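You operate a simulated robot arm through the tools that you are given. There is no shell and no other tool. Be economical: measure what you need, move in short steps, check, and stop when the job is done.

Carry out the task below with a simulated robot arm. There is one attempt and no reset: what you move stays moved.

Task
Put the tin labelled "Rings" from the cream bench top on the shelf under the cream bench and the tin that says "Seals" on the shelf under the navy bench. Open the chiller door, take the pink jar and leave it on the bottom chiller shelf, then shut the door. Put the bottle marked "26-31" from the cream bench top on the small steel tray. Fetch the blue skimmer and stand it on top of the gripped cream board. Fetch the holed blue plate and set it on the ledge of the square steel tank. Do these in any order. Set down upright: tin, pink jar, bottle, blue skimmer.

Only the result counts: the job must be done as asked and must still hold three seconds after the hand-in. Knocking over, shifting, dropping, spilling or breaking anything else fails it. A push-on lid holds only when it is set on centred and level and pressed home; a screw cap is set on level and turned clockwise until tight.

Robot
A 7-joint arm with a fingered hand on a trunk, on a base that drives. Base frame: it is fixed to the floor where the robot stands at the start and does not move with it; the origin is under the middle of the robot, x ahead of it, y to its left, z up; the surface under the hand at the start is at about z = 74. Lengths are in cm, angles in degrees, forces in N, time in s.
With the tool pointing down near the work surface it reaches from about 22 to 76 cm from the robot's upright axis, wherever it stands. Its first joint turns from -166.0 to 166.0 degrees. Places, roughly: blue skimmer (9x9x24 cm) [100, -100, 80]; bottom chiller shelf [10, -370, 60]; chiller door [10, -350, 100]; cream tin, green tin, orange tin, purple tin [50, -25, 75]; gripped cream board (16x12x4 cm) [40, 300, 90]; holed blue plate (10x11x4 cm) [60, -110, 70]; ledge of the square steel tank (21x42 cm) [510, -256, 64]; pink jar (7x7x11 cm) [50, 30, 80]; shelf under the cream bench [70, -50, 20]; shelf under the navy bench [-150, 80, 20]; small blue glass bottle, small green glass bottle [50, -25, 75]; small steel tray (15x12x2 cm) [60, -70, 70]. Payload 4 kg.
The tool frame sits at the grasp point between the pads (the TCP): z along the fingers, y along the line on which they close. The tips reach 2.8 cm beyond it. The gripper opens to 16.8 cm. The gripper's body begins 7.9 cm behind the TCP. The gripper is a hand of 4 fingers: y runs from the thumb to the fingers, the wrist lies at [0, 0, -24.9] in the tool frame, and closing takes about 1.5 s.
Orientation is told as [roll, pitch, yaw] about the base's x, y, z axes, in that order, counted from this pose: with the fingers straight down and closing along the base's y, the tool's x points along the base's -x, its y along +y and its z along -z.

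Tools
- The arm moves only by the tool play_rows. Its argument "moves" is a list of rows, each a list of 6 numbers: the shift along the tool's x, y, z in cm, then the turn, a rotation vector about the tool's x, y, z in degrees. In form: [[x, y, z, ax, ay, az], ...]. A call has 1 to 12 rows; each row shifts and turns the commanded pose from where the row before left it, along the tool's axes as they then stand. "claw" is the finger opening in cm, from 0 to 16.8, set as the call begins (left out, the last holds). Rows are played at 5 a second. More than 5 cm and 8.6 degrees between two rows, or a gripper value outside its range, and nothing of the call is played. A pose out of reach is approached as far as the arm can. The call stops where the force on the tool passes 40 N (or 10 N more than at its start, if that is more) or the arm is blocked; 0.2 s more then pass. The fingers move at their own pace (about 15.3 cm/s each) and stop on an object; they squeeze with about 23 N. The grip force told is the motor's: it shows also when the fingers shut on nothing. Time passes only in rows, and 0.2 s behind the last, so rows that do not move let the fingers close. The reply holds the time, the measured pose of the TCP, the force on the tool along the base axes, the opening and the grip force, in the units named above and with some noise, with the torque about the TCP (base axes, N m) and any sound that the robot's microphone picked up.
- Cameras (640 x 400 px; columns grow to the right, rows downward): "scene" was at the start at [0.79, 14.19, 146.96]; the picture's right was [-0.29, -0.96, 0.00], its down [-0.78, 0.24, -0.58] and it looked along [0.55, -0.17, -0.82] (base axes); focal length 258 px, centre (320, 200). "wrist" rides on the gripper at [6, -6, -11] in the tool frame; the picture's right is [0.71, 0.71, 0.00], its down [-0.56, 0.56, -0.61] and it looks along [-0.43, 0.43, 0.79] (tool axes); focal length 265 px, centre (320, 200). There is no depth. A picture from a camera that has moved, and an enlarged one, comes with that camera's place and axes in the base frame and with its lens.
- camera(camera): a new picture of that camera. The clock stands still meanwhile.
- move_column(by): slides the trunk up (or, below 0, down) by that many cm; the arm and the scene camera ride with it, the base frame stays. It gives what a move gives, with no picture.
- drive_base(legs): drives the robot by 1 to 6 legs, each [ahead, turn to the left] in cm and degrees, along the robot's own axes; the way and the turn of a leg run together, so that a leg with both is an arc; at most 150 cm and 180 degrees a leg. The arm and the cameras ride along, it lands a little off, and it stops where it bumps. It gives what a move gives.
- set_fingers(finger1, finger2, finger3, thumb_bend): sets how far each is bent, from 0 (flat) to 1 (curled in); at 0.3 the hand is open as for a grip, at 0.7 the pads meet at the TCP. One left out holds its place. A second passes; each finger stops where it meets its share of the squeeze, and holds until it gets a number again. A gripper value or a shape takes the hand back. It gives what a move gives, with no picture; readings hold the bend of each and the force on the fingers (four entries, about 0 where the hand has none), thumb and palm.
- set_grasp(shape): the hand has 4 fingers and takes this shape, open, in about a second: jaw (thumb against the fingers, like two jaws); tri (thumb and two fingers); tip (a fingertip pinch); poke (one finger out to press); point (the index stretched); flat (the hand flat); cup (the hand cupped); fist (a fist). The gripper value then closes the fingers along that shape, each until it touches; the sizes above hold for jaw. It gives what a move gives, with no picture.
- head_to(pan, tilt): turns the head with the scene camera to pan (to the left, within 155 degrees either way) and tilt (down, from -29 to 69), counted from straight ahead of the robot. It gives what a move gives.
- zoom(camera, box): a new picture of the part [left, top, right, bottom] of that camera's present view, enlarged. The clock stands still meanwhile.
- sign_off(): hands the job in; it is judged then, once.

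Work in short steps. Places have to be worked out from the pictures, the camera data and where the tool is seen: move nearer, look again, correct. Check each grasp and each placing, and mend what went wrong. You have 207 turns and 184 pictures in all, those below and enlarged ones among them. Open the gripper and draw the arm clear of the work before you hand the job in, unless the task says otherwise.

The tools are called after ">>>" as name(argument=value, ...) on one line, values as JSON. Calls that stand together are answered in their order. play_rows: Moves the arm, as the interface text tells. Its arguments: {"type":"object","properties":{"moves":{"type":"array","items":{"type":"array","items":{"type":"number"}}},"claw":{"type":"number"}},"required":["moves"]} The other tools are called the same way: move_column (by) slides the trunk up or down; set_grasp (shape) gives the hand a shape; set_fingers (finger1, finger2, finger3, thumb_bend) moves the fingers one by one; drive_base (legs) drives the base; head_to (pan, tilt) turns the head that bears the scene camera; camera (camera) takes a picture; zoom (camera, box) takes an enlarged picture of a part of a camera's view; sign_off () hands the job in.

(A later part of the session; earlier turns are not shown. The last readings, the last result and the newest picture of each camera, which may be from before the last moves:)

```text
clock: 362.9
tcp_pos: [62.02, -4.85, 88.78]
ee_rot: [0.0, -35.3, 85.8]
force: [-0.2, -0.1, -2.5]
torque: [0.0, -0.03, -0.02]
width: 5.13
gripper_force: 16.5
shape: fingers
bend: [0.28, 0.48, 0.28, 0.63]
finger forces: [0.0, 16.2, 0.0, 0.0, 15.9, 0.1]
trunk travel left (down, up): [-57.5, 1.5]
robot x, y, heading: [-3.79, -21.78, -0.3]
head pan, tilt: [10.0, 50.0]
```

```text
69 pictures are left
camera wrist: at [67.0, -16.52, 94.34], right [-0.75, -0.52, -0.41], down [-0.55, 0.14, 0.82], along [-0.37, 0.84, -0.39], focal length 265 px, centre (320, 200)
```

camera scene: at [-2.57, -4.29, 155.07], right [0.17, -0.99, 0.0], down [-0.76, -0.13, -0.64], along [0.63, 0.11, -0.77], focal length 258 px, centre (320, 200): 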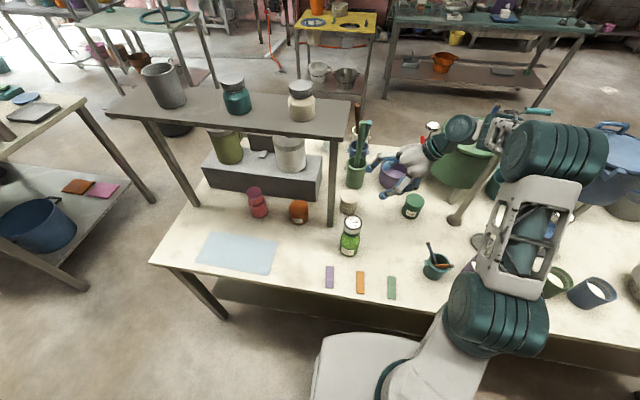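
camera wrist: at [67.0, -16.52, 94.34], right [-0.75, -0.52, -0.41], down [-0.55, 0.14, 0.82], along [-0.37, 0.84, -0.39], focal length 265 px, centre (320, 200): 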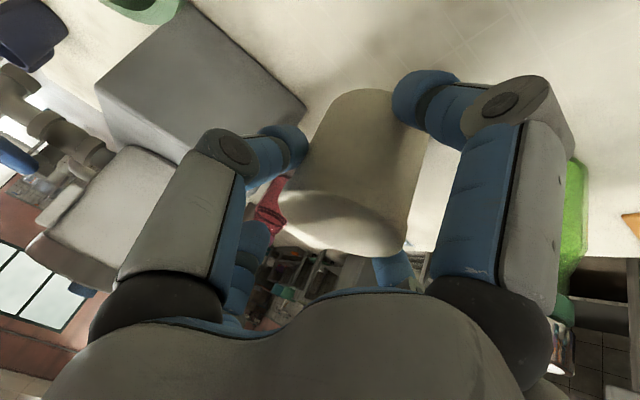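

Held firmly. Reverse out, retract toward the robot.

>>> play_rows(moves=[[2.17, 1.02, -3.57, 0, 0, 0], [2.17, 1.02, -3.57, 0, 0, 0], [2.17, 1.02, -3.57, 0, 0, 0], [0.08, 4.63, -1.07, 0, 0, 0], [0.08, 4.63, -1.07, 0, 0, 0], [0.08, 4.63, -1.07, 0, 0, 0], [0.08, 4.63, -1.07, 0, 0, 0], [0.08, 4.63, -1.07, 0, 0, 0], [0.08, 4.63, -1.07, 0, 0, 0], [0, 0, 0, 0, 0, 0]])

>>> play_rows(moves=[[0, 0, 0, 4.08, 0, 5.81], [0, 0, 0, 4.08, 0, 5.81], [0, 0, 0, 4.08, 0, 5.81], [0, 0, 0, 4.08, 0, 5.81], [0, 0, 0, 4.08, 0, 5.81], [0, 0, 0, 4.08, 0, 5.81], [0, 0, 0, 4.08, 0, 5.81], [0, 0, 0, 4.08, 0, 5.81], [0, 0, 0, 4.08, 0, 5.81], [0, 0, 0, 4.08, 0, 5.81], [0, 0, 0, 4.08, 0, 5.81], [0, 0, 0, 4.08, 0, 5.81]])

>>> camera(camera="scene")

```text
clock: 365.1
tcp_pos: [29.61, -18.14, 98.69]
ee_rot: [-0.1, -35.5, 85.7]
force: [-0.5, -0.2, -2.5]
torque: [-0.02, -0.08, -0.02]
width: 5.1
gripper_force: 16.1
shape: fingers
bend: [0.28, 0.48, 0.28, 0.64]
finger forces: [0.1, 16.1, 0.1, 0.0, 15.8, 0.0]
trunk travel left (down, up): [-57.5, 1.5]
robot x, y, heading: [-4.11, -22.0, -0.5]
head pan, tilt: [10.0, 50.0]
```

```text
clock: 367.7
tcp_pos: [34.02, -18.95, 99.26]
ee_rot: [0.4, -35.0, 0.1]
force: [0.6, 0.2, -2.1]
torque: [-0.06, 0.01, 0.0]
width: 5.1
gripper_force: 15.9
shape: fingers
bend: [0.28, 0.48, 0.28, 0.64]
finger forces: [0.0, 16.1, 0.0, 0.0, 15.6, 0.0]
out of reach, approached as far as the arm can: row 9, 10, 11, 12
trunk travel left (down, up): [-57.5, 1.5]
robot x, y, heading: [-4.14, -21.8, -0.6]
head pan, tilt: [10.0, 50.0]
```

```text
68 pictures are left
camera scene: at [-2.54, -4.25, 155.06], right [0.17, -0.99, 0.0], down [-0.76, -0.13, -0.64], along [0.63, 0.11, -0.77], focal length 258 px, centre (320, 200)
```

scene: 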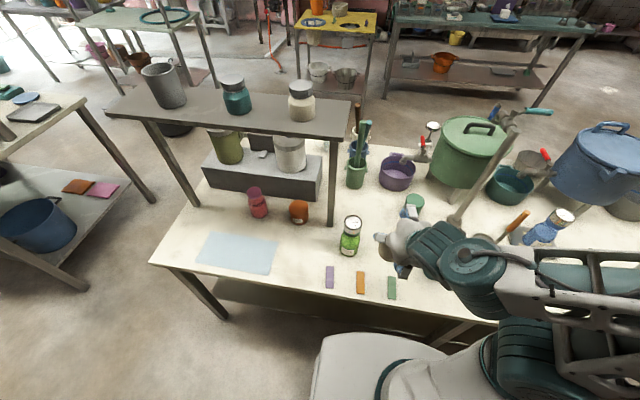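

Now back away and go to the navy bench; turn to face it.

>>> drive_base(legs=[[-46, 0], [0, 90], [98, 0], [0, 90]])

>>> head_to(pan=0, tilt=45)

>>> camera(camera="scene")

>>> camera(camera="wrist")

```text
clock: 382.8
tcp_pos: [-85.52, 74.34, 99.15]
ee_rot: [0.3, -35.0, 179.7]
force: [0.1, 0.5, -2.6]
torque: [0.01, -0.04, -0.03]
width: 5.11
gripper_force: 15.6
shape: fingers
bend: [0.28, 0.48, 0.28, 0.64]
finger forces: [0.0, 15.9, 0.1, 0.1, 15.6, 0.1]
trunk travel left (down, up): [-57.5, 1.5]
robot x, y, heading: [-47.08, 76.85, 179.0]
head pan, tilt: [10.0, 50.0]
```

```text
clock: 383.5
tcp_pos: [-85.45, 74.39, 99.25]
ee_rot: [0.4, -35.1, 179.6]
force: [-0.9, -0.1, -1.3]
torque: [0.02, 0.02, -0.01]
width: 5.11
gripper_force: 14.9
shape: fingers
bend: [0.28, 0.48, 0.28, 0.64]
finger forces: [0.1, 15.9, 0.0, 0.1, 15.5, 0.1]
trunk travel left (down, up): [-57.5, 1.5]
robot x, y, heading: [-47.43, 76.97, 178.4]
head pan, tilt: [0.0, 45.0]
```

```text
67 pictures are left
camera scene: at [-49.87, 60.51, 155.75], right [0.02, 1.0, 0.0], down [0.71, -0.01, -0.71], along [-0.71, 0.01, -0.71], focal length 258 px, centre (320, 200)
```

scene: 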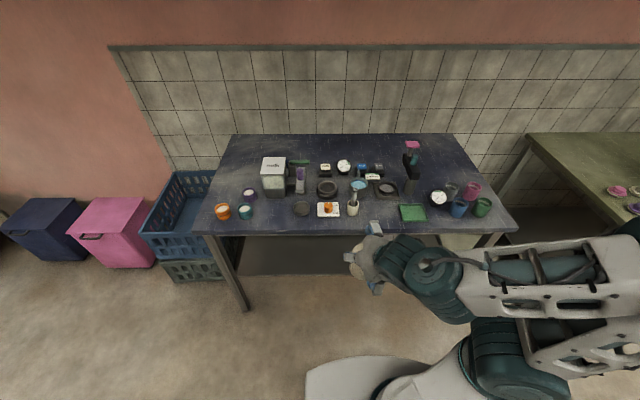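

```text
66 pictures are left
camera wrist: at [-74.32, 80.36, 104.72], right [0.58, -0.71, -0.4], down [-0.11, -0.55, 0.83], along [-0.81, -0.43, -0.4], focal length 265 px, centre (320, 200)
```

wrist: 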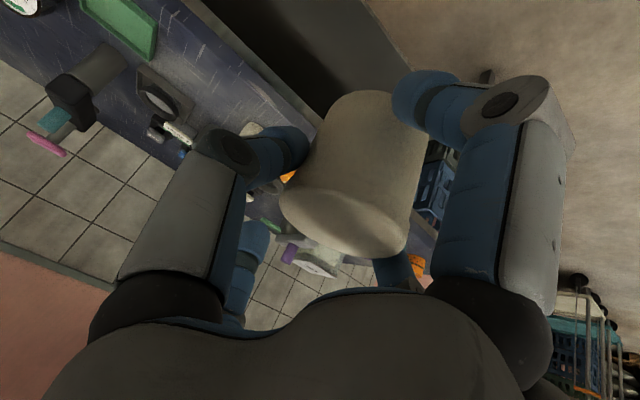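

Bench front edge x≈-112, shelf beneath. Back off, extend the arm to the proven posture, and lower the trunk to view the shelf.

>>> drive_base(legs=[[-28, 0]])

>>> play_rows(moves=[[-3.28, 0, 2.3, 0, 0, 0], [-3.28, 0, 2.3, 0, 0, 0], [-3.28, 0, 2.3, 0, 0, 0], [-3.28, 0, 2.3, 0, 0, 0], [-3.28, 0, 2.3, 0, 0, 0], [-3.28, 0, 2.3, 0, 0, 0], [0, 0, 0, 0, 0, 0]])

>>> move_column(by=-40)

>>> camera(camera="scene")

```text
clock: 385.5
tcp_pos: [-57.24, 73.8, 99.16]
ee_rot: [0.3, -35.1, 179.5]
force: [-0.1, -0.2, -1.9]
torque: [0.04, -0.03, -0.01]
width: 5.12
gripper_force: 15.8
shape: fingers
bend: [0.28, 0.48, 0.28, 0.64]
finger forces: [0.1, 16.0, 0.1, 0.0, 15.4, 0.1]
trunk travel left (down, up): [-57.5, 1.5]
robot x, y, heading: [-18.74, 76.29, 178.6]
head pan, tilt: [0.0, 45.0]
```

```text
clock: 387.1
tcp_pos: [-81.44, 73.99, 99.18]
ee_rot: [0.2, -34.9, 179.5]
force: [-0.6, -0.3, -3.1]
torque: [0.05, -0.02, 0.03]
width: 5.12
gripper_force: 15.6
shape: fingers
bend: [0.28, 0.48, 0.28, 0.64]
finger forces: [0.0, 15.9, 0.1, 0.0, 15.7, 0.0]
trunk travel left (down, up): [-57.5, 1.5]
robot x, y, heading: [-19.24, 76.42, 179.1]
head pan, tilt: [0.0, 45.0]
```

```text
clock: 390.9
tcp_pos: [-81.33, 74.03, 59.19]
ee_rot: [0.3, -34.9, 179.5]
force: [0.3, -1.1, -1.4]
torque: [0.02, -0.03, 0.03]
width: 5.06
gripper_force: 15.8
shape: fingers
bend: [0.28, 0.48, 0.28, 0.64]
finger forces: [0.0, 15.9, 0.0, 0.0, 15.5, 0.1]
trunk travel left (down, up): [-17.5, 41.5]
robot x, y, heading: [-19.02, 76.58, 178.8]
head pan, tilt: [0.0, 45.0]
```

```text
65 pictures are left
camera scene: at [-21.64, 59.95, 115.76], right [0.02, 1.0, 0.0], down [0.71, -0.01, -0.71], along [-0.71, 0.01, -0.71], focal length 258 px, centre (320, 200)
```

scene: 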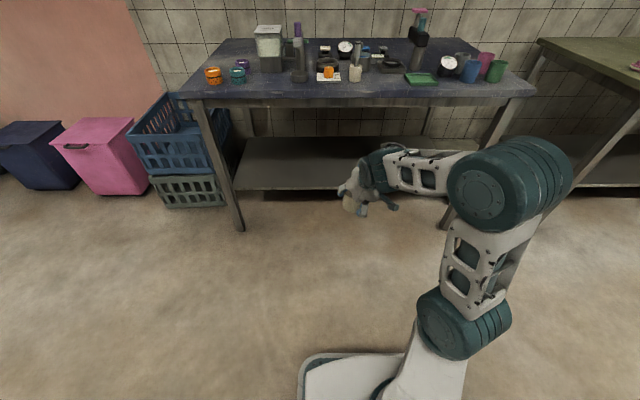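

Shelf z≈24–25, front edge x≈-121. Lower fully and drive in with the tin just above the shelf.

>>> move_column(by=-17.5)

>>> play_rows(moves=[[1.9, 0, 2.7, 0, 0, 0], [1.9, 0, 2.7, 0, 0, 0], [0, 0, 0, 0, 0, 0]])

>>> drive_base(legs=[[51, 0]])

>>> camera(camera="scene")

>>> camera(camera="wrist")

```text
clock: 392.9
tcp_pos: [-81.33, 73.87, 41.58]
ee_rot: [0.3, -35.0, 179.5]
force: [0.2, -1.0, -2.0]
torque: [0.05, -0.04, -0.03]
width: 5.09
gripper_force: 15.7
shape: fingers
bend: [0.28, 0.48, 0.28, 0.64]
finger forces: [0.0, 16.0, 0.0, 0.1, 15.4, 0.0]
trunk travel left (down, up): [0.0, 59.0]
robot x, y, heading: [-19.09, 76.04, 178.8]
head pan, tilt: [0.0, 45.0]
```

```text
clock: 393.7
tcp_pos: [-81.35, 73.9, 35.1]
ee_rot: [0.4, -35.0, 179.4]
force: [0.7, 0.2, -1.9]
torque: [0.05, 0.0, 0.02]
width: 5.09
gripper_force: 15.9
shape: fingers
bend: [0.28, 0.48, 0.28, 0.64]
finger forces: [0.1, 15.9, 0.1, 0.0, 15.8, 0.0]
trunk travel left (down, up): [0.0, 59.0]
robot x, y, heading: [-18.76, 76.08, 178.5]
head pan, tilt: [0.0, 45.0]
```

```text
clock: 396.7
tcp_pos: [-132.73, 74.99, 35.2]
ee_rot: [0.3, -35.0, 179.5]
force: [-0.4, -0.7, -2.3]
torque: [0.05, 0.02, 0.01]
width: 5.1
gripper_force: 15.8
shape: fingers
bend: [0.28, 0.48, 0.28, 0.64]
finger forces: [0.1, 15.9, 0.1, 0.0, 15.5, 0.0]
trunk travel left (down, up): [0.0, 59.0]
robot x, y, heading: [-70.81, 77.33, 178.8]
head pan, tilt: [0.0, 45.0]
```

```text
64 pictures are left
camera scene: at [-73.06, 61.02, 98.25], right [0.02, 1.0, 0.0], down [0.71, -0.01, -0.71], along [-0.71, 0.01, -0.71], focal length 258 px, centre (320, 200)
```

scene: 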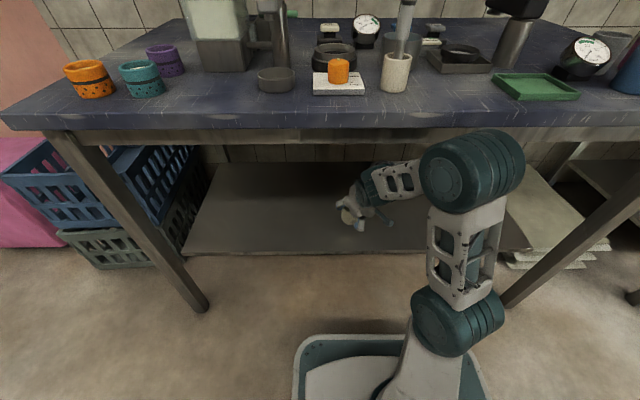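

```text
63 pictures are left
camera wrist: at [-121.59, 81.01, 40.58], right [0.58, -0.71, -0.4], down [-0.11, -0.55, 0.83], along [-0.81, -0.43, -0.4], focal length 265 px, centre (320, 200)
```

wrist: 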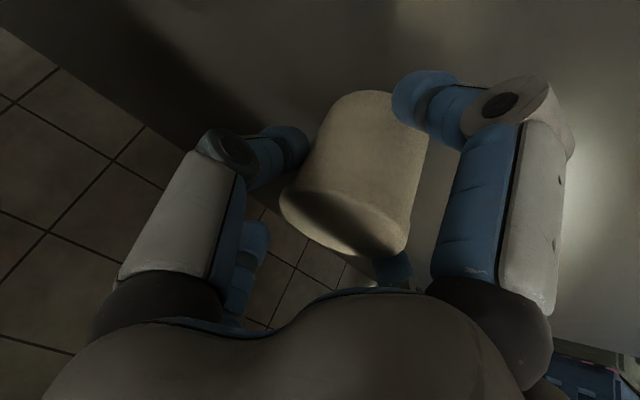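

Over the shelf. Lower in fine steps, watching the force.

>>> play_rows(moves=[[0.57, 0, 0.82, 0, 0, 0], [0.57, 0, 0.82, 0, 0, 0], [0.29, 0, 0.41, 0, 0, 0], [0, 0, 0, 0, 0, 0]])

```text
clock: 397.7
tcp_pos: [-132.77, 74.87, 32.55]
ee_rot: [0.2, -34.9, 179.5]
force: [-0.1, -0.6, -1.8]
torque: [0.03, -0.02, 0.01]
width: 5.1
gripper_force: 15.8
shape: fingers
bend: [0.28, 0.48, 0.28, 0.64]
finger forces: [0.0, 15.9, 0.1, 0.0, 15.5, 0.0]
trunk travel left (down, up): [0.0, 59.0]
robot x, y, heading: [-70.48, 77.15, 179.2]
head pan, tilt: [0.0, 45.0]
```

>>> play_rows(moves=[[0.2, 0, 0.29, 0, 0, 0], [0, 0, 0, 0, 0, 0]])

>>> play_rows(moves=[[0.2, 0, 0.29, 0, 0, 0], [0, 0, 0, 0, 0, 0]])

```text
clock: 398.3
tcp_pos: [-132.75, 74.87, 32.24]
ee_rot: [0.3, -34.9, 179.5]
force: [0.4, -0.4, -2.8]
torque: [0.04, 0.0, 0.01]
width: 5.09
gripper_force: 15.8
shape: fingers
bend: [0.28, 0.48, 0.28, 0.64]
finger forces: [0.0, 15.9, 0.0, 0.0, 15.5, 0.1]
trunk travel left (down, up): [0.0, 59.0]
robot x, y, heading: [-70.87, 77.33, 178.7]
head pan, tilt: [0.0, 45.0]
```

```text
clock: 398.9
tcp_pos: [-132.6, 75.01, 32.03]
ee_rot: [0.2, -34.9, 179.6]
force: [-0.6, 0.2, -1.5]
torque: [0.03, 0.02, 0.03]
width: 5.12
gripper_force: 15.8
shape: fingers
bend: [0.28, 0.48, 0.28, 0.64]
finger forces: [0.0, 16.0, 0.0, 0.0, 15.5, 0.0]
trunk travel left (down, up): [0.0, 59.0]
robot x, y, heading: [-70.4, 77.26, 179.1]
head pan, tilt: [0.0, 45.0]
```

>>> play_rows(moves=[[0.2, 0, 0.29, 0, 0, 0], [0, 0, 0, 0, 0, 0]])

>>> play_rows(moves=[[0.2, 0, 0.29, 0, 0, 0], [0, 0, 0, 0, 0, 0]])

>>> play_rows(moves=[[0.2, 0, 0.29, 0, 0, 0], [0, 0, 0, 0, 0, 0]])

```text
clock: 399.5
tcp_pos: [-132.78, 74.99, 31.62]
ee_rot: [0.4, -35.0, 179.4]
force: [-1.4, 0.5, 2.2]
torque: [0.04, 0.01, 0.03]
width: 5.08
gripper_force: 16.4
shape: fingers
bend: [0.28, 0.48, 0.28, 0.64]
finger forces: [0.0, 16.8, 0.0, 0.0, 16.6, 0.1]
trunk travel left (down, up): [0.0, 59.0]
robot x, y, heading: [-70.28, 76.94, 179.0]
head pan, tilt: [0.0, 45.0]
```

```text
clock: 400.1
tcp_pos: [-132.77, 75.09, 31.53]
ee_rot: [0.4, -35.3, 179.4]
force: [0.8, 2.2, 19.9]
torque: [-0.18, 0.12, 0.02]
width: 5.07
gripper_force: 18.0
shape: fingers
bend: [0.28, 0.48, 0.28, 0.64]
finger forces: [0.0, 17.1, 0.0, 0.1, 18.8, 0.1]
trunk travel left (down, up): [0.0, 59.0]
robot x, y, heading: [-70.54, 77.36, 178.7]
head pan, tilt: [0.0, 45.0]
```

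```text
clock: 400.7
tcp_pos: [-132.97, 75.0, 31.01]
ee_rot: [0.3, -35.5, 179.4]
force: [-4.9, 4.1, 29.1]
torque: [0.06, -0.02, -0.15]
width: 4.97
gripper_force: 21.8
shape: fingers
bend: [0.28, 0.47, 0.28, 0.64]
finger forces: [5.1, 17.4, 0.1, 0.0, 21.0, 0.0]
trunk travel left (down, up): [0.0, 59.0]
robot x, y, heading: [-70.43, 77.05, 178.9]
head pan, tilt: [0.0, 45.0]
```

The tin is in contact. Relieve the pressure, then release and retract along the tool axis.

>>> play_rows(moves=[[-0.28, 0, -0.4, 0, 0, 0], [0, 0, 0, 0, 0, 0]])

>>> set_fingers(finger2=0.33, thumb_bend=0.42)

>>> camera(camera="wrist")

```text
clock: 401.3
tcp_pos: [-132.69, 75.06, 31.21]
ee_rot: [0.3, -34.7, 179.5]
force: [-1.7, 2.0, 7.4]
torque: [0.28, 0.09, 0.02]
width: 5.02
gripper_force: 16.3
shape: fingers
bend: [0.28, 0.48, 0.28, 0.65]
finger forces: [0.4, 14.8, 0.0, 0.0, 17.3, 0.0]
trunk travel left (down, up): [0.0, 59.0]
robot x, y, heading: [-70.33, 77.75, 178.8]
head pan, tilt: [0.0, 45.0]
```

```text
clock: 402.3
tcp_pos: [-132.77, 74.9, 31.3]
ee_rot: [0.2, -35.0, 179.5]
force: [0.3, 0.0, -0.7]
torque: [0.0, 0.03, 0.03]
width: 7.8
gripper_force: 0.2
shape: fingers
bend: [0.28, 0.33, 0.28, 0.42]
finger forces: [0.6, 0.0, 0.0, 0.0, 0.0, 0.0]
trunk travel left (down, up): [0.0, 59.0]
robot x, y, heading: [-70.72, 77.37, 178.9]
head pan, tilt: [0.0, 45.0]
```

```text
62 pictures are left
camera wrist: at [-121.59, 81.0, 36.82], right [0.58, -0.71, -0.4], down [-0.11, -0.55, 0.83], along [-0.81, -0.43, -0.4], focal length 265 px, centre (320, 200)
```

wrist: 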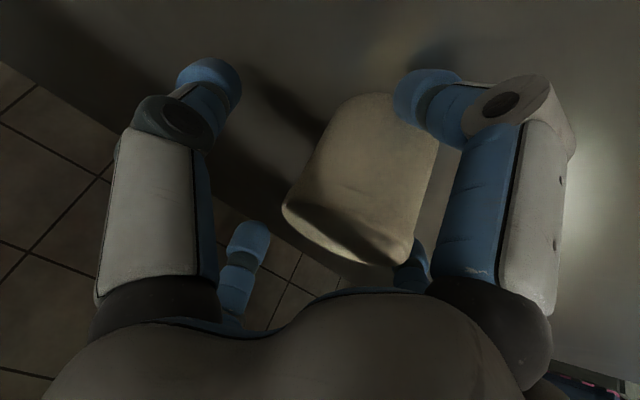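

>>> play_rows(moves=[[0, 0.7, 0, 0, 0, 0], [0, 0, -2, 0, 0, 0], [0, 0, -3, 0, 0, 0], [0, 0, -4, 0, 0, 0], [0, 0, -4, 0, 0, 0], [0, 0, 0, 0, 0, 0]])

>>> drive_base(legs=[[-40, 0]])

>>> zoom(camera="scene", box=[220, 80, 460, 230])

```text
clock: 403.7
tcp_pos: [-125.16, 74.24, 41.9]
ee_rot: [0.3, -34.9, 179.5]
force: [0.4, 0.5, -0.4]
torque: [0.0, 0.01, 0.01]
width: 7.76
gripper_force: 0.1
shape: fingers
bend: [0.28, 0.33, 0.28, 0.42]
finger forces: [0.1, 0.1, 0.0, 0.1, 0.1, 0.0]
trunk travel left (down, up): [0.0, 59.0]
robot x, y, heading: [-70.24, 77.14, 179.0]
head pan, tilt: [0.0, 45.0]
```

```text
clock: 406.2
tcp_pos: [-84.94, 73.39, 41.82]
ee_rot: [0.3, -35.0, 179.5]
force: [-0.5, -0.4, -1.0]
torque: [-0.01, -0.01, -0.01]
width: 7.78
gripper_force: 0.1
shape: fingers
bend: [0.28, 0.33, 0.28, 0.42]
finger forces: [0.0, 0.1, 0.1, 0.1, 0.0, 0.1]
trunk travel left (down, up): [0.0, 59.0]
robot x, y, heading: [-29.86, 76.32, 178.6]
head pan, tilt: [0.0, 45.0]
```

```text
2.67 times, centred on (340, 155) of scene
camera zoom: at [-32.73, 60.14, 98.26], right [0.02, 1.0, 0.0], down [0.71, -0.02, -0.71], along [-0.71, 0.02, -0.71], focal length 687 px, centre (267, 320)
```

zoom: 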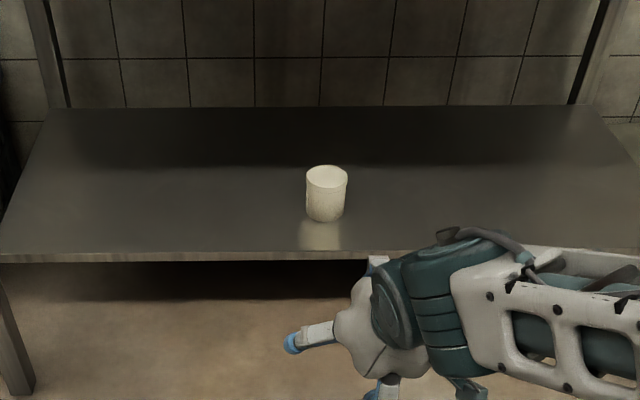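

Seals is placed. Now the chiller: straighten up, raise the trunk, and drive there to open the door first.

>>> set_grasp(shape="jaw")

>>> move_column(by=40)

>>> play_rows(moves=[[0, 0, 0, 0, 7, 0], [0, 0, 0, 0, 7, 0], [0, 0, 0, 0, 7, 0], [0, 0, 0, 0, 7, 0], [0, 0, 0, 0, 7, 0], [4, 0, 0, 0, 0, 0], [4, 0, 0, 0, 0, 0], [4, 0, 0, 0, 0, 0], [0, 0, -4, 0, 0, 0], [0, 0, -4, 0, 0, 0], [0, 0, 0, 0, 0, 0]])

>>> drive_base(legs=[[0, 91.4], [150, 0], [150, 0]])

>>> head_to(pan=8, tilt=15)

>>> camera(camera="scene")

```text
clock: 407.1
tcp_pos: [-84.92, 73.33, 41.93]
ee_rot: [0.3, -35.0, 179.4]
force: [0.0, -0.7, 0.0]
torque: [0.0, -0.01, -0.03]
width: 16.78
gripper_force: 0.0
shape: jaw
bend: [0.3, 0.3, 0.3, 0.3]
finger forces: [0.1, 0.0, 0.1, 0.0, 0.1, 0.0]
trunk travel left (down, up): [0.0, 59.0]
robot x, y, heading: [-30.31, 76.21, 178.8]
head pan, tilt: [0.0, 45.0]
```

```text
clock: 410.9
tcp_pos: [-84.94, 73.49, 82.0]
ee_rot: [0.3, -34.9, 179.4]
force: [0.5, 0.2, 0.0]
torque: [-0.01, 0.0, 0.0]
width: 16.8
gripper_force: 0.1
shape: jaw
bend: [0.3, 0.3, 0.3, 0.3]
finger forces: [0.1, 0.0, 0.0, 0.1, 0.0, 0.0]
trunk travel left (down, up): [-40.0, 19.0]
robot x, y, heading: [-30.11, 76.89, 178.6]
head pan, tilt: [0.0, 45.0]
```

```text
clock: 413.3
tcp_pos: [-73.0, 73.31, 90.04]
ee_rot: [0.3, 0.0, 179.5]
force: [-0.6, 0.2, -0.7]
torque: [0.03, 0.0, 0.02]
width: 16.78
gripper_force: 0.0
shape: jaw
bend: [0.3, 0.3, 0.3, 0.3]
finger forces: [0.0, 0.1, 0.0, 0.0, 0.0, 0.0]
trunk travel left (down, up): [-40.0, 19.0]
robot x, y, heading: [-30.06, 76.28, 178.7]
head pan, tilt: [0.0, 45.0]
```

```text
clock: 431.6
tcp_pos: [-33.44, -266.04, 90.07]
ee_rot: [0.3, 0.1, -90.8]
force: [0.0, -0.4, 0.2]
torque: [0.02, 0.02, -0.03]
width: 16.79
gripper_force: 0.0
shape: jaw
bend: [0.3, 0.3, 0.3, 0.3]
finger forces: [0.0, 0.0, 0.0, 0.0, 0.0, 0.0]
trunk travel left (down, up): [-40.0, 19.0]
robot x, y, heading: [-36.27, -223.06, -91.7]
head pan, tilt: [0.0, 45.0]
```

```text
clock: 432.6
tcp_pos: [-33.51, -266.13, 90.07]
ee_rot: [0.3, 0.0, -90.7]
force: [-0.5, -0.3, -0.1]
torque: [0.03, -0.02, 0.01]
width: 16.8
gripper_force: 0.0
shape: jaw
bend: [0.3, 0.3, 0.3, 0.3]
finger forces: [0.0, 0.0, 0.0, 0.0, 0.0, 0.1]
trunk travel left (down, up): [-40.0, 19.0]
robot x, y, heading: [-36.46, -222.66, -91.8]
head pan, tilt: [8.0, 15.0]
```

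```text
60 pictures are left
camera scene: at [-18.91, -226.87, 142.93], right [-0.99, -0.11, 0.0], down [-0.03, 0.26, -0.97], along [0.11, -0.96, -0.26], focal length 258 px, centre (320, 200)
```

scene: 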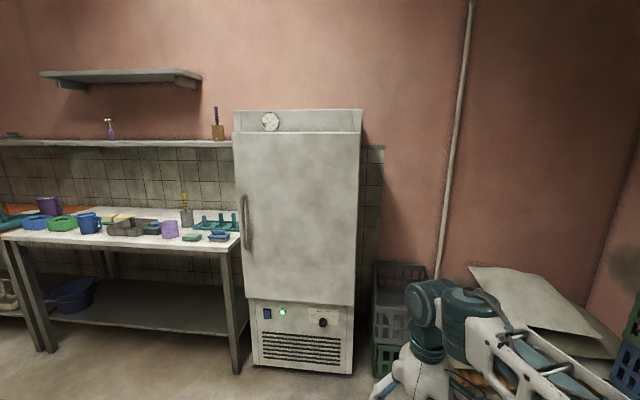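

The chiller door's handle is at ≈[33,-347, 82–110], hinge on the -x side. Position in front of the handle.

>>> drive_base(legs=[[0, 90], [58, 0], [0, -88.5], [40, 0]])

>>> play_rows(moves=[[0, 0, 0, 0, -7.5, 0], [0, 0, 0, 0, -7.5, 0], [0, 0, 0, 0, -7.5, 0], [0, 0, 0, 0, -7.5, 0], [0, 0, 0, 0, -7.5, 0], [0, 0, 0, 0, -7.5, 0], [0, 0, 0, 0, -7.5, 0], [0, 0, 0, 0, -7.5, 0], [0, 0, 0, 0, -7.5, 0], [0, 0, 0, 0, -7.5, 0], [0, 0, 0, 0, -7.5, 0], [0, 0, 0, 0, -7.5, 0]], claw=10)

>>> head_to(pan=0, tilt=30)

>>> camera(camera="scene")

>>> camera(camera="wrist")

```text
clock: 445.5
tcp_pos: [25.82, -307.5, 90.05]
ee_rot: [0.3, 0.0, -88.9]
force: [-0.7, 0.5, -0.4]
torque: [0.01, -0.03, -0.01]
width: 16.77
gripper_force: 0.1
shape: jaw
bend: [0.3, 0.3, 0.3, 0.3]
finger forces: [0.0, 0.0, 0.0, 0.0, 0.0, 0.1]
trunk travel left (down, up): [-40.0, 19.0]
robot x, y, heading: [21.64, -264.78, -89.8]
head pan, tilt: [8.0, 15.0]
```

```text
clock: 448.1
tcp_pos: [27.11, -315.94, 90.71]
ee_rot: [-0.1, -83.5, -89.2]
force: [0.1, 0.2, 1.2]
torque: [0.0, 0.02, -0.02]
width: 10.05
gripper_force: 0.1
shape: jaw
bend: [0.3, 0.3, 0.3, 0.3]
finger forces: [0.0, 0.0, 0.0, 0.0, 0.0, 0.1]
out of reach, approached as far as the arm can: row 4, 5, 8, 9, 10, 11, 12
trunk travel left (down, up): [-40.0, 19.0]
robot x, y, heading: [21.67, -264.73, -89.6]
head pan, tilt: [8.0, 15.0]
```

```text
clock: 448.9
tcp_pos: [26.89, -315.98, 90.62]
ee_rot: [-0.1, -83.2, -89.2]
force: [-0.6, -0.3, 0.0]
torque: [0.0, 0.0, -0.01]
width: 10.05
gripper_force: 0.0
shape: jaw
bend: [0.3, 0.3, 0.3, 0.3]
finger forces: [0.0, 0.0, 0.1, 0.0, 0.0, 0.0]
trunk travel left (down, up): [-40.0, 19.0]
robot x, y, heading: [21.57, -264.68, -89.7]
head pan, tilt: [0.0, 30.0]
```

```text
59 pictures are left
camera scene: at [37.78, -267.66, 140.52], right [-1.0, 0.0, 0.0], down [0.0, 0.5, -0.87], along [0.0, -0.87, -0.5], focal length 258 px, centre (320, 200)
```

scene: 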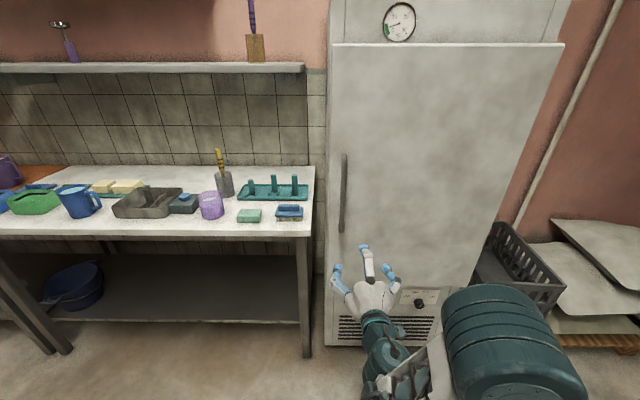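

```text
58 pictures are left
camera wrist: at [20.72, -304.44, 86.03], right [0.71, 0.09, -0.7], down [0.55, 0.55, 0.63], along [0.44, -0.83, 0.34], focal length 265 px, centre (320, 200)
```

wrist: 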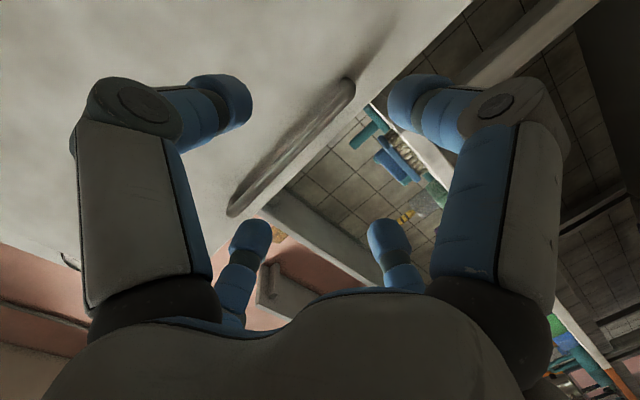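

Handle bar at x≈31, y≈-347, z 81–111. Drive 15 cm nearer, level the hand, and move to it with spare fingers flattened.

>>> drive_base(legs=[[14, 0]])

>>> set_fingers(finger1=0.1, finger2=0.35, finger3=0.1, thumb_bend=0.35)

>>> play_rows(moves=[[-1.8, 1.5, 0, 0, -3.2, 0], [-1.8, 1.5, 0, 0, -3.3, 0], [-1.8, 1.5, 2, 0, 0, 0], [0, 0, 4, 0, 0, 0], [0, 0, 0, 0, 0, 0]])

>>> camera(camera="wrist")

```text
clock: 450.2
tcp_pos: [27.0, -329.91, 90.74]
ee_rot: [-0.1, -83.4, -89.1]
force: [-0.6, 0.2, 0.2]
torque: [0.06, -0.02, 0.0]
width: 10.06
gripper_force: 0.1
shape: jaw
bend: [0.3, 0.3, 0.3, 0.3]
finger forces: [0.1, 0.0, 0.0, 0.0, 0.0, 0.0]
trunk travel left (down, up): [-40.0, 19.0]
robot x, y, heading: [21.71, -278.66, -89.6]
head pan, tilt: [0.0, 30.0]
```

```text
clock: 451.2
tcp_pos: [27.11, -329.92, 90.81]
ee_rot: [-0.1, -83.4, -89.2]
force: [0.0, -0.8, -0.5]
torque: [-0.03, 0.0, -0.02]
width: 13.09
gripper_force: 0.0
shape: fingers
bend: [0.1, 0.35, 0.1, 0.35]
finger forces: [0.0, 0.0, 0.0, 0.1, 0.0, 0.0]
trunk travel left (down, up): [-40.0, 19.0]
robot x, y, heading: [21.73, -278.59, -89.9]
head pan, tilt: [0.0, 30.0]
```

```text
clock: 452.4
tcp_pos: [31.61, -337.75, 96.47]
ee_rot: [-15.2, -90.0, -74.1]
force: [0.6, 2.9, -1.1]
torque: [-0.29, 0.09, -0.03]
width: 13.1
gripper_force: 1.6
shape: fingers
bend: [0.1, 0.35, 0.09, 0.35]
finger forces: [0.0, 0.1, 2.3, 0.0, 0.1, 0.0]
out of reach, approached as far as the arm can: row 2
trunk travel left (down, up): [-40.0, 19.0]
robot x, y, heading: [21.85, -278.49, -89.7]
head pan, tilt: [0.0, 30.0]
```

```text
57 pictures are left
camera wrist: at [25.39, -326.75, 90.48], right [0.71, 0.01, -0.71], down [0.55, 0.62, 0.56], along [0.45, -0.78, 0.43], focal length 265 px, centre (320, 200)
```

wrist: 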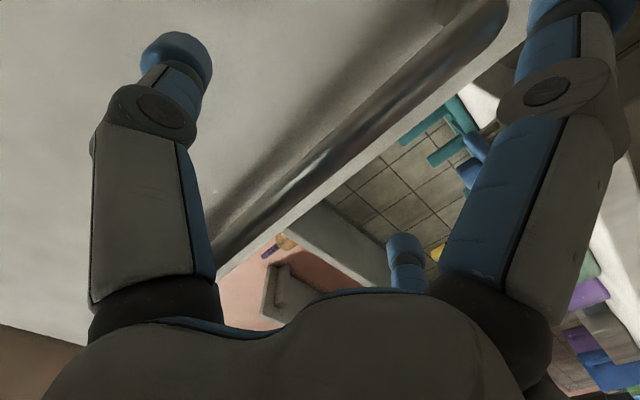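

The bar lies ~3.7 cm beyond the TCP, centred. Flatten spare fingers fully and advance 3 cm.

>>> set_fingers(finger1=0.0, finger3=0.0)

>>> play_rows(moves=[[0, 0, 1.5, 0, 0, 0], [0, 0, 1.5, 0, 0, 0], [0, 0, 0, 0, 0, 0]])

>>> camera(camera="wrist")

```text
clock: 453.4
tcp_pos: [31.54, -337.73, 96.45]
ee_rot: [-8.5, -89.9, -80.9]
force: [0.1, 1.1, -0.7]
torque: [0.0, 0.03, 0.0]
width: 13.79
gripper_force: 0.2
shape: fingers
bend: [0.0, 0.35, 0.0, 0.35]
finger forces: [0.0, 0.0, 0.1, 0.0, 0.0, 0.0]
trunk travel left (down, up): [-40.0, 19.0]
robot x, y, heading: [21.83, -278.75, -89.7]
head pan, tilt: [0.0, 30.0]
```

```text
clock: 454.2
tcp_pos: [32.34, -340.39, 96.66]
ee_rot: [-100.2, -89.6, 11.4]
force: [27.6, 18.9, -0.5]
torque: [-1.63, 3.41, -0.8]
width: 13.8
gripper_force: 16.7
shape: fingers
bend: [0.0, 0.35, 0.0, 0.35]
finger forces: [0.0, 0.0, 26.4, 0.0, 6.4, 0.1]
trunk travel left (down, up): [-40.0, 19.0]
robot x, y, heading: [21.65, -278.6, -89.6]
head pan, tilt: [0.0, 30.0]
```

```text
56 pictures are left
camera wrist: at [25.9, -329.54, 90.61], right [0.7, 0.02, -0.71], down [0.55, 0.63, 0.55], along [0.46, -0.78, 0.43], focal length 265 px, centre (320, 200)
```

wrist: 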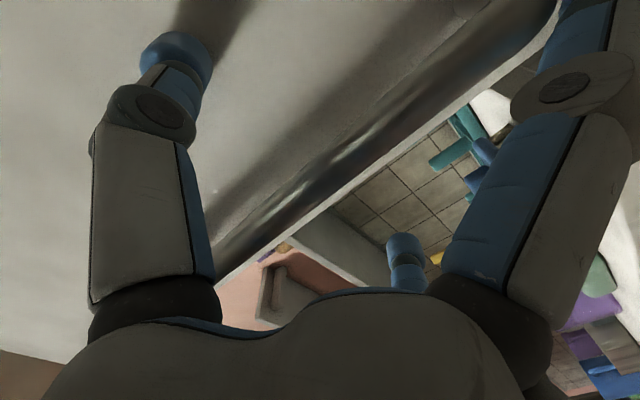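

Finger 3 rubs the bar's side. Back out, shift 1.3 cm left, and rotate the hand 45° about its axis so that the bar passes between finger pairs.

>>> play_rows(moves=[[0, 0, -2, 0, 0, 0], [0, 0, -2, 0, 0, 0], [0, -1.3, -1, 0, 0, 0], [0, 0, 0, 0, 0, 7.5], [0, 0, 0, 0, 0, 7.5], [0, 0, 0, 0, 0, 7.5], [0, 0, 0, 0, 0, 7.5], [0, 0, 0, 0, 0, 7.5], [0, 0, 0, 0, 0, 7.5], [0, 0, 0, 0, 0, 0]], claw=10)

>>> camera(camera="wrist")

```text
clock: 455.0
tcp_pos: [32.13, -335.49, 96.68]
ee_rot: [112.6, -89.6, 160.3]
force: [16.2, 0.7, 3.3]
torque: [-0.05, 0.24, 0.05]
width: 11.38
gripper_force: 16.0
shape: jaw
bend: [0.37, 0.7, 0.35, 0.33]
finger forces: [2.0, 7.3, 5.2, 0.0, 0.0, 0.0]
trunk travel left (down, up): [-40.0, 19.0]
robot x, y, heading: [22.05, -278.6, -89.4]
head pan, tilt: [0.0, 30.0]
stopped in row 4: the force on the tool passed its limit at 47 N (the readings are from after the stop); the commanded pose is now the measured one
```

```text
55 pictures are left
camera wrist: at [25.49, -324.85, 90.49], right [0.71, 0.03, -0.7], down [0.52, 0.64, 0.56], along [0.47, -0.76, 0.44], focal length 265 px, centre (320, 200)
```

wrist: 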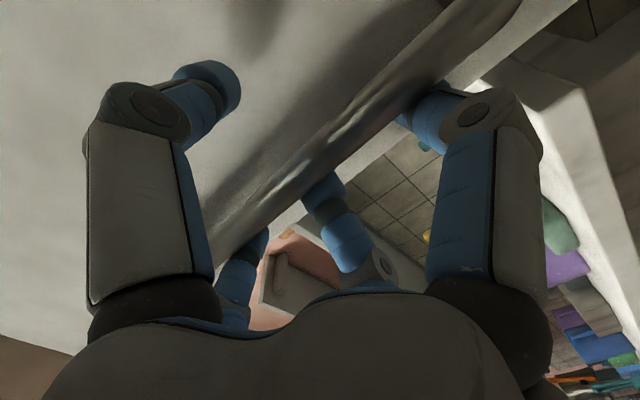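

The fingers straddle the bar (three on one side, thumb on the other). Try closing.

>>> play_rows(moves=[[0, 0, 0, 0, 0, 0], [0, 0, 0, 0, 0, 0], [0, 0, 0, 0, 0, 0], [0, 0, 0, 0, 0, 0], [0, 0, 0, 0, 0, 0], [0, 0, 0, 0, 0, 0]], claw=0)

>>> camera(camera="wrist")

```text
clock: 456.4
tcp_pos: [31.85, -335.51, 96.48]
ee_rot: [101.6, -89.8, 170.7]
force: [19.6, 4.5, 0.0]
torque: [-0.04, 0.2, -0.37]
width: 4.09
gripper_force: 23.0
shape: jaw
bend: [0.85, 0.7, 0.85, 0.46]
finger forces: [7.5, 0.1, 12.2, 0.1, 0.0, 0.1]
trunk travel left (down, up): [-40.0, 19.0]
robot x, y, heading: [21.69, -278.77, -89.7]
head pan, tilt: [0.0, 30.0]
```

```text
54 pictures are left
camera wrist: at [25.24, -324.84, 90.46], right [0.71, 0.03, -0.7], down [0.53, 0.64, 0.56], along [0.47, -0.77, 0.44], focal length 265 px, centre (320, 200)
```

wrist: 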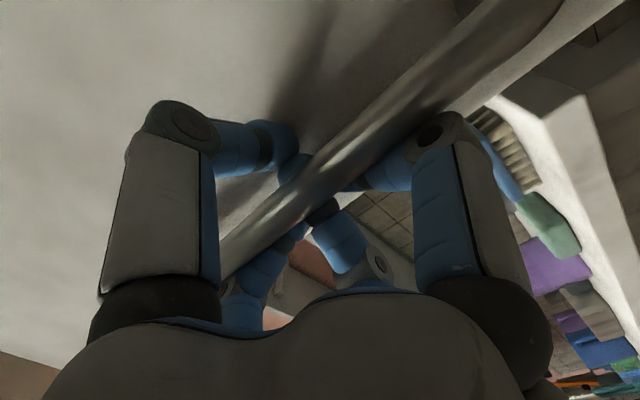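

The fingers are hooked around the bar. Pull by driving back 12 cm and check.

>>> drive_base(legs=[[-12, 0]])

>>> camera(camera="scene")

```text
clock: 457.6
tcp_pos: [30.7, -323.97, 96.56]
ee_rot: [85.9, -89.5, -174.4]
force: [-36.5, -14.5, 3.4]
torque: [-0.01, 0.22, 0.95]
width: 4.83
gripper_force: 23.0
shape: jaw
bend: [0.85, 0.7, 0.85, 0.38]
finger forces: [0.1, 0.0, 0.1, 0.0, 38.8, 0.0]
trunk travel left (down, up): [-40.0, 19.0]
robot x, y, heading: [21.68, -266.89, -89.8]
head pan, tilt: [0.0, 30.0]
```

```text
53 pictures are left
camera scene: at [37.3, -269.89, 140.58], right [-1.0, 0.0, 0.0], down [0.0, 0.5, -0.87], along [0.01, -0.87, -0.5], focal length 258 px, centre (320, 200)
```

scene: 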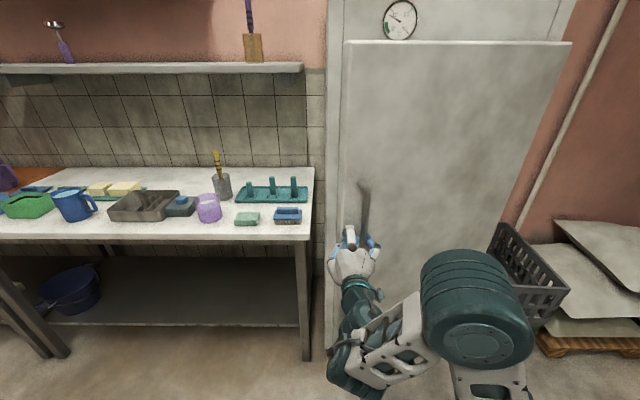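

Door is opening (~12°). Follow the arc: shift the hand left while backing in small steps.

>>> play_rows(moves=[[0, -1, 0, 0, 0, 0], [0, -1, 0, 0, 0, 0], [0, 0, 0, 0, 0, 0]])

>>> drive_base(legs=[[-7, 0]])

>>> play_rows(moves=[[0, -1, 0, 0, 0, 0], [0, -1, 0, 0, 0, 0], [0, -0.8, 0, 0, 0, 0], [0, 0, 0, 0, 0, 0]])

>>> drive_base(legs=[[-7, 0]])

>>> camera(camera="scene")

```text
clock: 458.4
tcp_pos: [29.2, -323.93, 96.48]
ee_rot: [94.9, -89.7, 176.9]
force: [0.0, -0.4, -0.4]
torque: [0.0, 0.01, 0.01]
width: 4.0
gripper_force: 22.8
shape: jaw
bend: [0.85, 0.7, 0.85, 0.45]
finger forces: [0.0, 0.0, 0.0, 0.0, 0.1, 0.0]
trunk travel left (down, up): [-40.0, 19.0]
robot x, y, heading: [21.7, -266.79, -89.7]
head pan, tilt: [0.0, 30.0]
```

```text
clock: 459.5
tcp_pos: [26.97, -318.47, 96.45]
ee_rot: [-20.0, -89.7, -70.9]
force: [-15.3, -10.2, -2.0]
torque: [0.0, -0.08, 0.82]
width: 4.18
gripper_force: 22.4
shape: jaw
bend: [0.86, 0.7, 0.86, 0.43]
finger forces: [4.1, 2.8, 3.9, 0.1, 22.4, 0.0]
trunk travel left (down, up): [-40.0, 19.0]
robot x, y, heading: [21.56, -261.41, -90.6]
head pan, tilt: [0.0, 30.0]
stopped in leg 1: the force on the tool passed its limit at 46 N (the readings are from after the stop); the commanded pose is now the measured one
```

```text
clock: 460.5
tcp_pos: [24.84, -318.14, 96.58]
ee_rot: [-45.7, -89.9, -44.6]
force: [10.1, 5.3, 0.6]
torque: [0.0, 0.01, -0.05]
width: 3.87
gripper_force: 22.9
shape: jaw
bend: [0.86, 0.7, 0.86, 0.46]
finger forces: [4.6, 15.6, 4.8, 0.1, 0.0, 0.1]
trunk travel left (down, up): [-40.0, 19.0]
robot x, y, heading: [21.43, -260.82, -90.3]
head pan, tilt: [0.0, 30.0]
```

```text
clock: 461.6
tcp_pos: [22.92, -312.07, 96.34]
ee_rot: [-57.8, -89.6, -35.2]
force: [-14.0, -10.8, -1.1]
torque: [0.04, -0.06, 0.6]
width: 4.39
gripper_force: 23.3
shape: jaw
bend: [0.85, 0.7, 0.85, 0.41]
finger forces: [0.8, 6.3, 1.0, 0.0, 23.9, 0.0]
trunk travel left (down, up): [-40.0, 19.0]
robot x, y, heading: [21.45, -254.16, -91.0]
head pan, tilt: [0.0, 30.0]
stopped in leg 1: the force on the tool passed its limit at 45 N (the readings are from after the stop); the commanded pose is now the measured one
```

```text
52 pictures are left
camera scene: at [37.54, -257.91, 140.53], right [-1.0, 0.02, 0.0], down [0.01, 0.5, -0.87], along [-0.02, -0.87, -0.5], focal length 258 px, centre (320, 200)
```

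scene: 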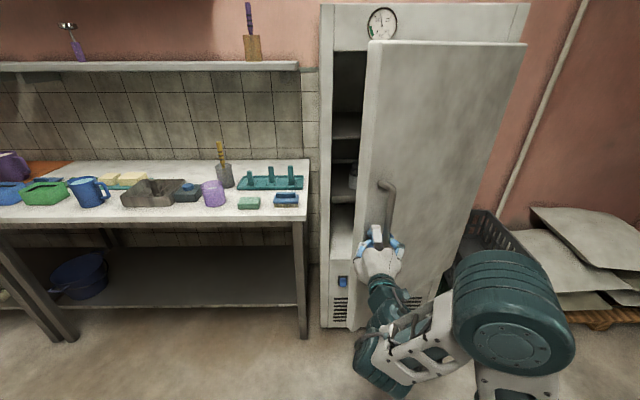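

Open ~27°. Continue the same way.

>>> play_rows(moves=[[0, -1.2, 0, 0, 0, 0], [0, -1.2, 0, 0, 0, 0], [0, -1.2, 0, 0, 0, 0], [0, 0, 0, 0, 0, 0]])

>>> drive_base(legs=[[-6, 0]])

>>> play_rows(moves=[[0, -1.2, 0, 0, 0, 0], [0, -1.2, 0, 0, 0, 0], [0, -1.2, 0, 0, 0, 0], [0, 0, 0, 0, 0, 0]])

>>> drive_base(legs=[[-6, 0]])

>>> play_rows(moves=[[0, -1.3, 0, 0, 0, 0], [0, -1.3, 0, 0, 0, 0], [0, -1.3, 0, 0, 0, 0], [0, 0, 0, 0, 0, 0]])

>>> drive_base(legs=[[-5, 0]])

>>> camera(camera="scene")

```text
clock: 462.6
tcp_pos: [19.93, -311.63, 96.48]
ee_rot: [-77.4, -89.7, -15.0]
force: [7.8, 6.9, 0.5]
torque: [0.02, -0.07, -0.12]
width: 3.96
gripper_force: 23.1
shape: jaw
bend: [0.85, 0.7, 0.86, 0.46]
finger forces: [6.2, 0.1, 5.5, 0.0, 0.0, 0.1]
trunk travel left (down, up): [-40.0, 19.0]
robot x, y, heading: [21.15, -254.34, -91.0]
head pan, tilt: [0.0, 30.0]
```

```text
clock: 463.6
tcp_pos: [18.12, -306.74, 96.32]
ee_rot: [-65.1, -89.4, -29.5]
force: [-11.9, -12.2, -1.8]
torque: [-0.01, -0.05, 0.73]
width: 4.27
gripper_force: 23.6
shape: jaw
bend: [0.85, 0.7, 0.86, 0.42]
finger forces: [2.6, 9.5, 3.6, 0.1, 24.6, 0.1]
trunk travel left (down, up): [-40.0, 19.0]
robot x, y, heading: [21.64, -249.27, -91.6]
head pan, tilt: [0.0, 30.0]
stopped in leg 1: the force on the tool passed its limit at 45 N (the readings are from after the stop); the commanded pose is now the measured one
```

```text
clock: 464.6
tcp_pos: [14.93, -306.41, 96.59]
ee_rot: [-81.0, -89.4, -13.2]
force: [0.3, 0.4, 0.6]
torque: [0.0, -0.06, -0.05]
width: 3.94
gripper_force: 22.6
shape: jaw
bend: [0.85, 0.7, 0.85, 0.46]
finger forces: [0.1, 0.0, 2.1, 0.1, 0.1, 0.0]
trunk travel left (down, up): [-40.0, 19.0]
robot x, y, heading: [21.48, -249.22, -91.3]
head pan, tilt: [0.0, 30.0]
```

```text
clock: 465.5
tcp_pos: [13.62, -302.79, 96.51]
ee_rot: [-66.4, -89.2, -29.6]
force: [-10.7, -13.2, -2.9]
torque: [-0.01, -0.15, 0.58]
width: 4.28
gripper_force: 22.8
shape: jaw
bend: [0.85, 0.7, 0.85, 0.41]
finger forces: [0.0, 10.7, 2.1, 0.1, 23.9, 0.0]
trunk travel left (down, up): [-40.0, 19.0]
robot x, y, heading: [21.63, -245.54, -91.7]
head pan, tilt: [0.0, 30.0]
stopped in leg 1: the force on the tool passed its limit at 43 N (the readings are from after the stop); the commanded pose is now the measured one
```

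```text
clock: 466.5
tcp_pos: [9.96, -302.04, 96.73]
ee_rot: [-79.7, -89.2, -15.9]
force: [1.4, 1.0, 1.5]
torque: [0.02, -0.01, 0.13]
width: 3.95
gripper_force: 23.5
shape: jaw
bend: [0.85, 0.7, 0.85, 0.46]
finger forces: [0.0, 2.5, 0.1, 0.0, 0.0, 0.1]
trunk travel left (down, up): [-40.0, 19.0]
robot x, y, heading: [21.51, -245.42, -91.4]
head pan, tilt: [0.0, 30.0]
```

```text
clock: 467.4
tcp_pos: [9.32, -299.3, 96.6]
ee_rot: [-68.2, -89.0, -28.9]
force: [-5.2, -9.6, -2.7]
torque: [0.0, -0.13, 0.4]
width: 4.41
gripper_force: 22.7
shape: jaw
bend: [0.85, 0.7, 0.85, 0.41]
finger forces: [0.0, 15.1, 0.1, 0.0, 23.8, 0.1]
trunk travel left (down, up): [-40.0, 19.0]
robot x, y, heading: [21.82, -242.56, -92.0]
head pan, tilt: [0.0, 30.0]
stopped in leg 1: the force on the tool passed its limit at 42 N (the readings are from after the stop); the commanded pose is now the measured one
```

```text
51 pictures are left
camera scene: at [37.85, -246.32, 140.52], right [-1.0, 0.03, 0.0], down [0.02, 0.5, -0.87], along [-0.03, -0.86, -0.5], focal length 258 px, centre (320, 200)
```

scene: 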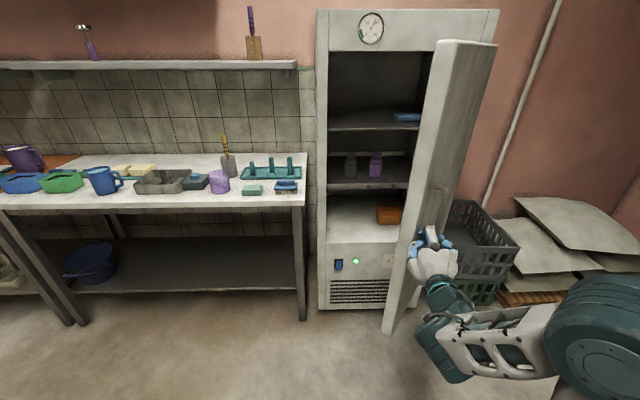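

Open ~55°. Now release the bar, bring the hand around to the inner side of the door, and push it further by turning the robot.

>>> play_rows(moves=[[0, 0, 0, 0, 0, 0], [0, 0, 0, 0, 0, 0], [0, 0, 0, 0, 0, 0], [0, 0, -3, 0, 0, 0], [0, 0, -4, 0, 0, 0], [0, 0, -4, 0, 0, 0], [0, 0, 0, 0, 0, 0]], claw=14)

>>> camera(camera="scene")

```text
clock: 469.0
tcp_pos: [10.15, -292.31, 96.65]
ee_rot: [-74.1, -89.2, -22.8]
force: [0.0, -0.2, -0.1]
torque: [0.03, 0.01, 0.0]
width: 13.97
gripper_force: 0.1
shape: jaw
bend: [0.23, 0.23, 0.23, 0.23]
finger forces: [0.0, 0.0, 0.1, 0.0, 0.0, 0.1]
out of reach, approached as far as the arm can: row 6
trunk travel left (down, up): [-40.0, 19.0]
robot x, y, heading: [21.54, -242.85, -91.8]
head pan, tilt: [0.0, 30.0]
```

```text
50 pictures are left
camera scene: at [37.92, -246.15, 140.52], right [-1.0, 0.03, 0.0], down [0.02, 0.5, -0.87], along [-0.03, -0.87, -0.5], focal length 258 px, centre (320, 200)
```

scene: 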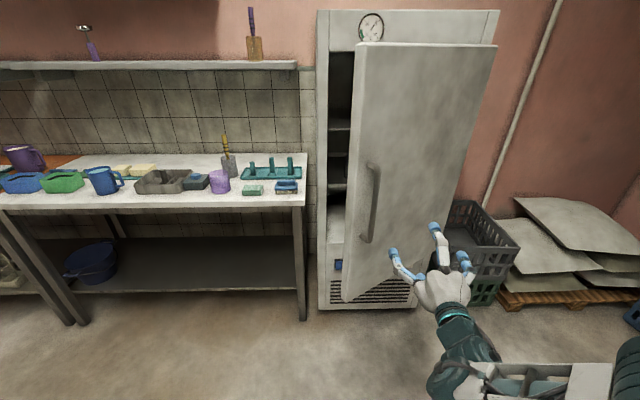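

The door swung partly back (~25°). I use a closed-finger probe: move in front of the gap, then reach behind the door's edge.

>>> play_rows(moves=[[0, 4.5, 0, 0, 0, 0], [0, 4.5, 0, 0, 0, 0], [0, 4.5, 0, 0, 0, 0], [0, 4.5, 0, 0, 0, 0], [0, 4.5, 0, 0, 0, 0], [0, 3, 0, 0, 0, 0], [0, 0, 0, 0, 0, 0]], claw=0)

>>> drive_base(legs=[[18, 0]])

>>> camera(camera="scene")

```text
clock: 470.6
tcp_pos: [35.09, -297.82, 96.64]
ee_rot: [-61.9, -89.0, -34.4]
force: [-0.6, -0.9, 0.3]
torque: [-0.01, 0.01, -0.02]
width: 0.01
gripper_force: 23.3
shape: jaw
bend: [0.7, 0.7, 0.7, 0.7]
finger forces: [0.0, 0.1, 0.0, 0.0, 0.0, 0.0]
out of reach, approached as far as the arm can: row 1, 3, 4, 6
trunk travel left (down, up): [-40.0, 19.0]
robot x, y, heading: [22.53, -242.83, -91.9]
head pan, tilt: [0.0, 30.0]
```

```text
clock: 472.1
tcp_pos: [34.42, -315.79, 96.84]
ee_rot: [-62.3, -89.0, -34.2]
force: [-0.3, 0.3, -0.4]
torque: [0.02, 0.02, -0.01]
width: 0.02
gripper_force: 23.2
shape: jaw
bend: [0.7, 0.7, 0.7, 0.7]
finger forces: [0.1, 0.0, 0.0, 0.0, 0.0, 0.1]
trunk travel left (down, up): [-40.0, 19.0]
robot x, y, heading: [21.41, -260.54, -91.6]
head pan, tilt: [0.0, 30.0]
```

```text
49 pictures are left
camera scene: at [37.37, -264.06, 140.52], right [-1.0, 0.03, 0.0], down [0.02, 0.5, -0.87], along [-0.03, -0.87, -0.5], focal length 258 px, centre (320, 200)
```

scene: 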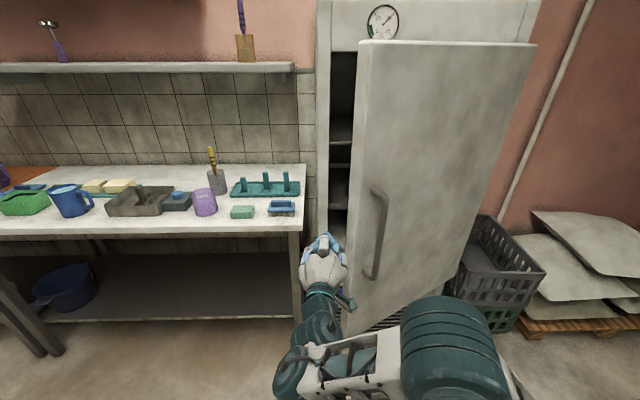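

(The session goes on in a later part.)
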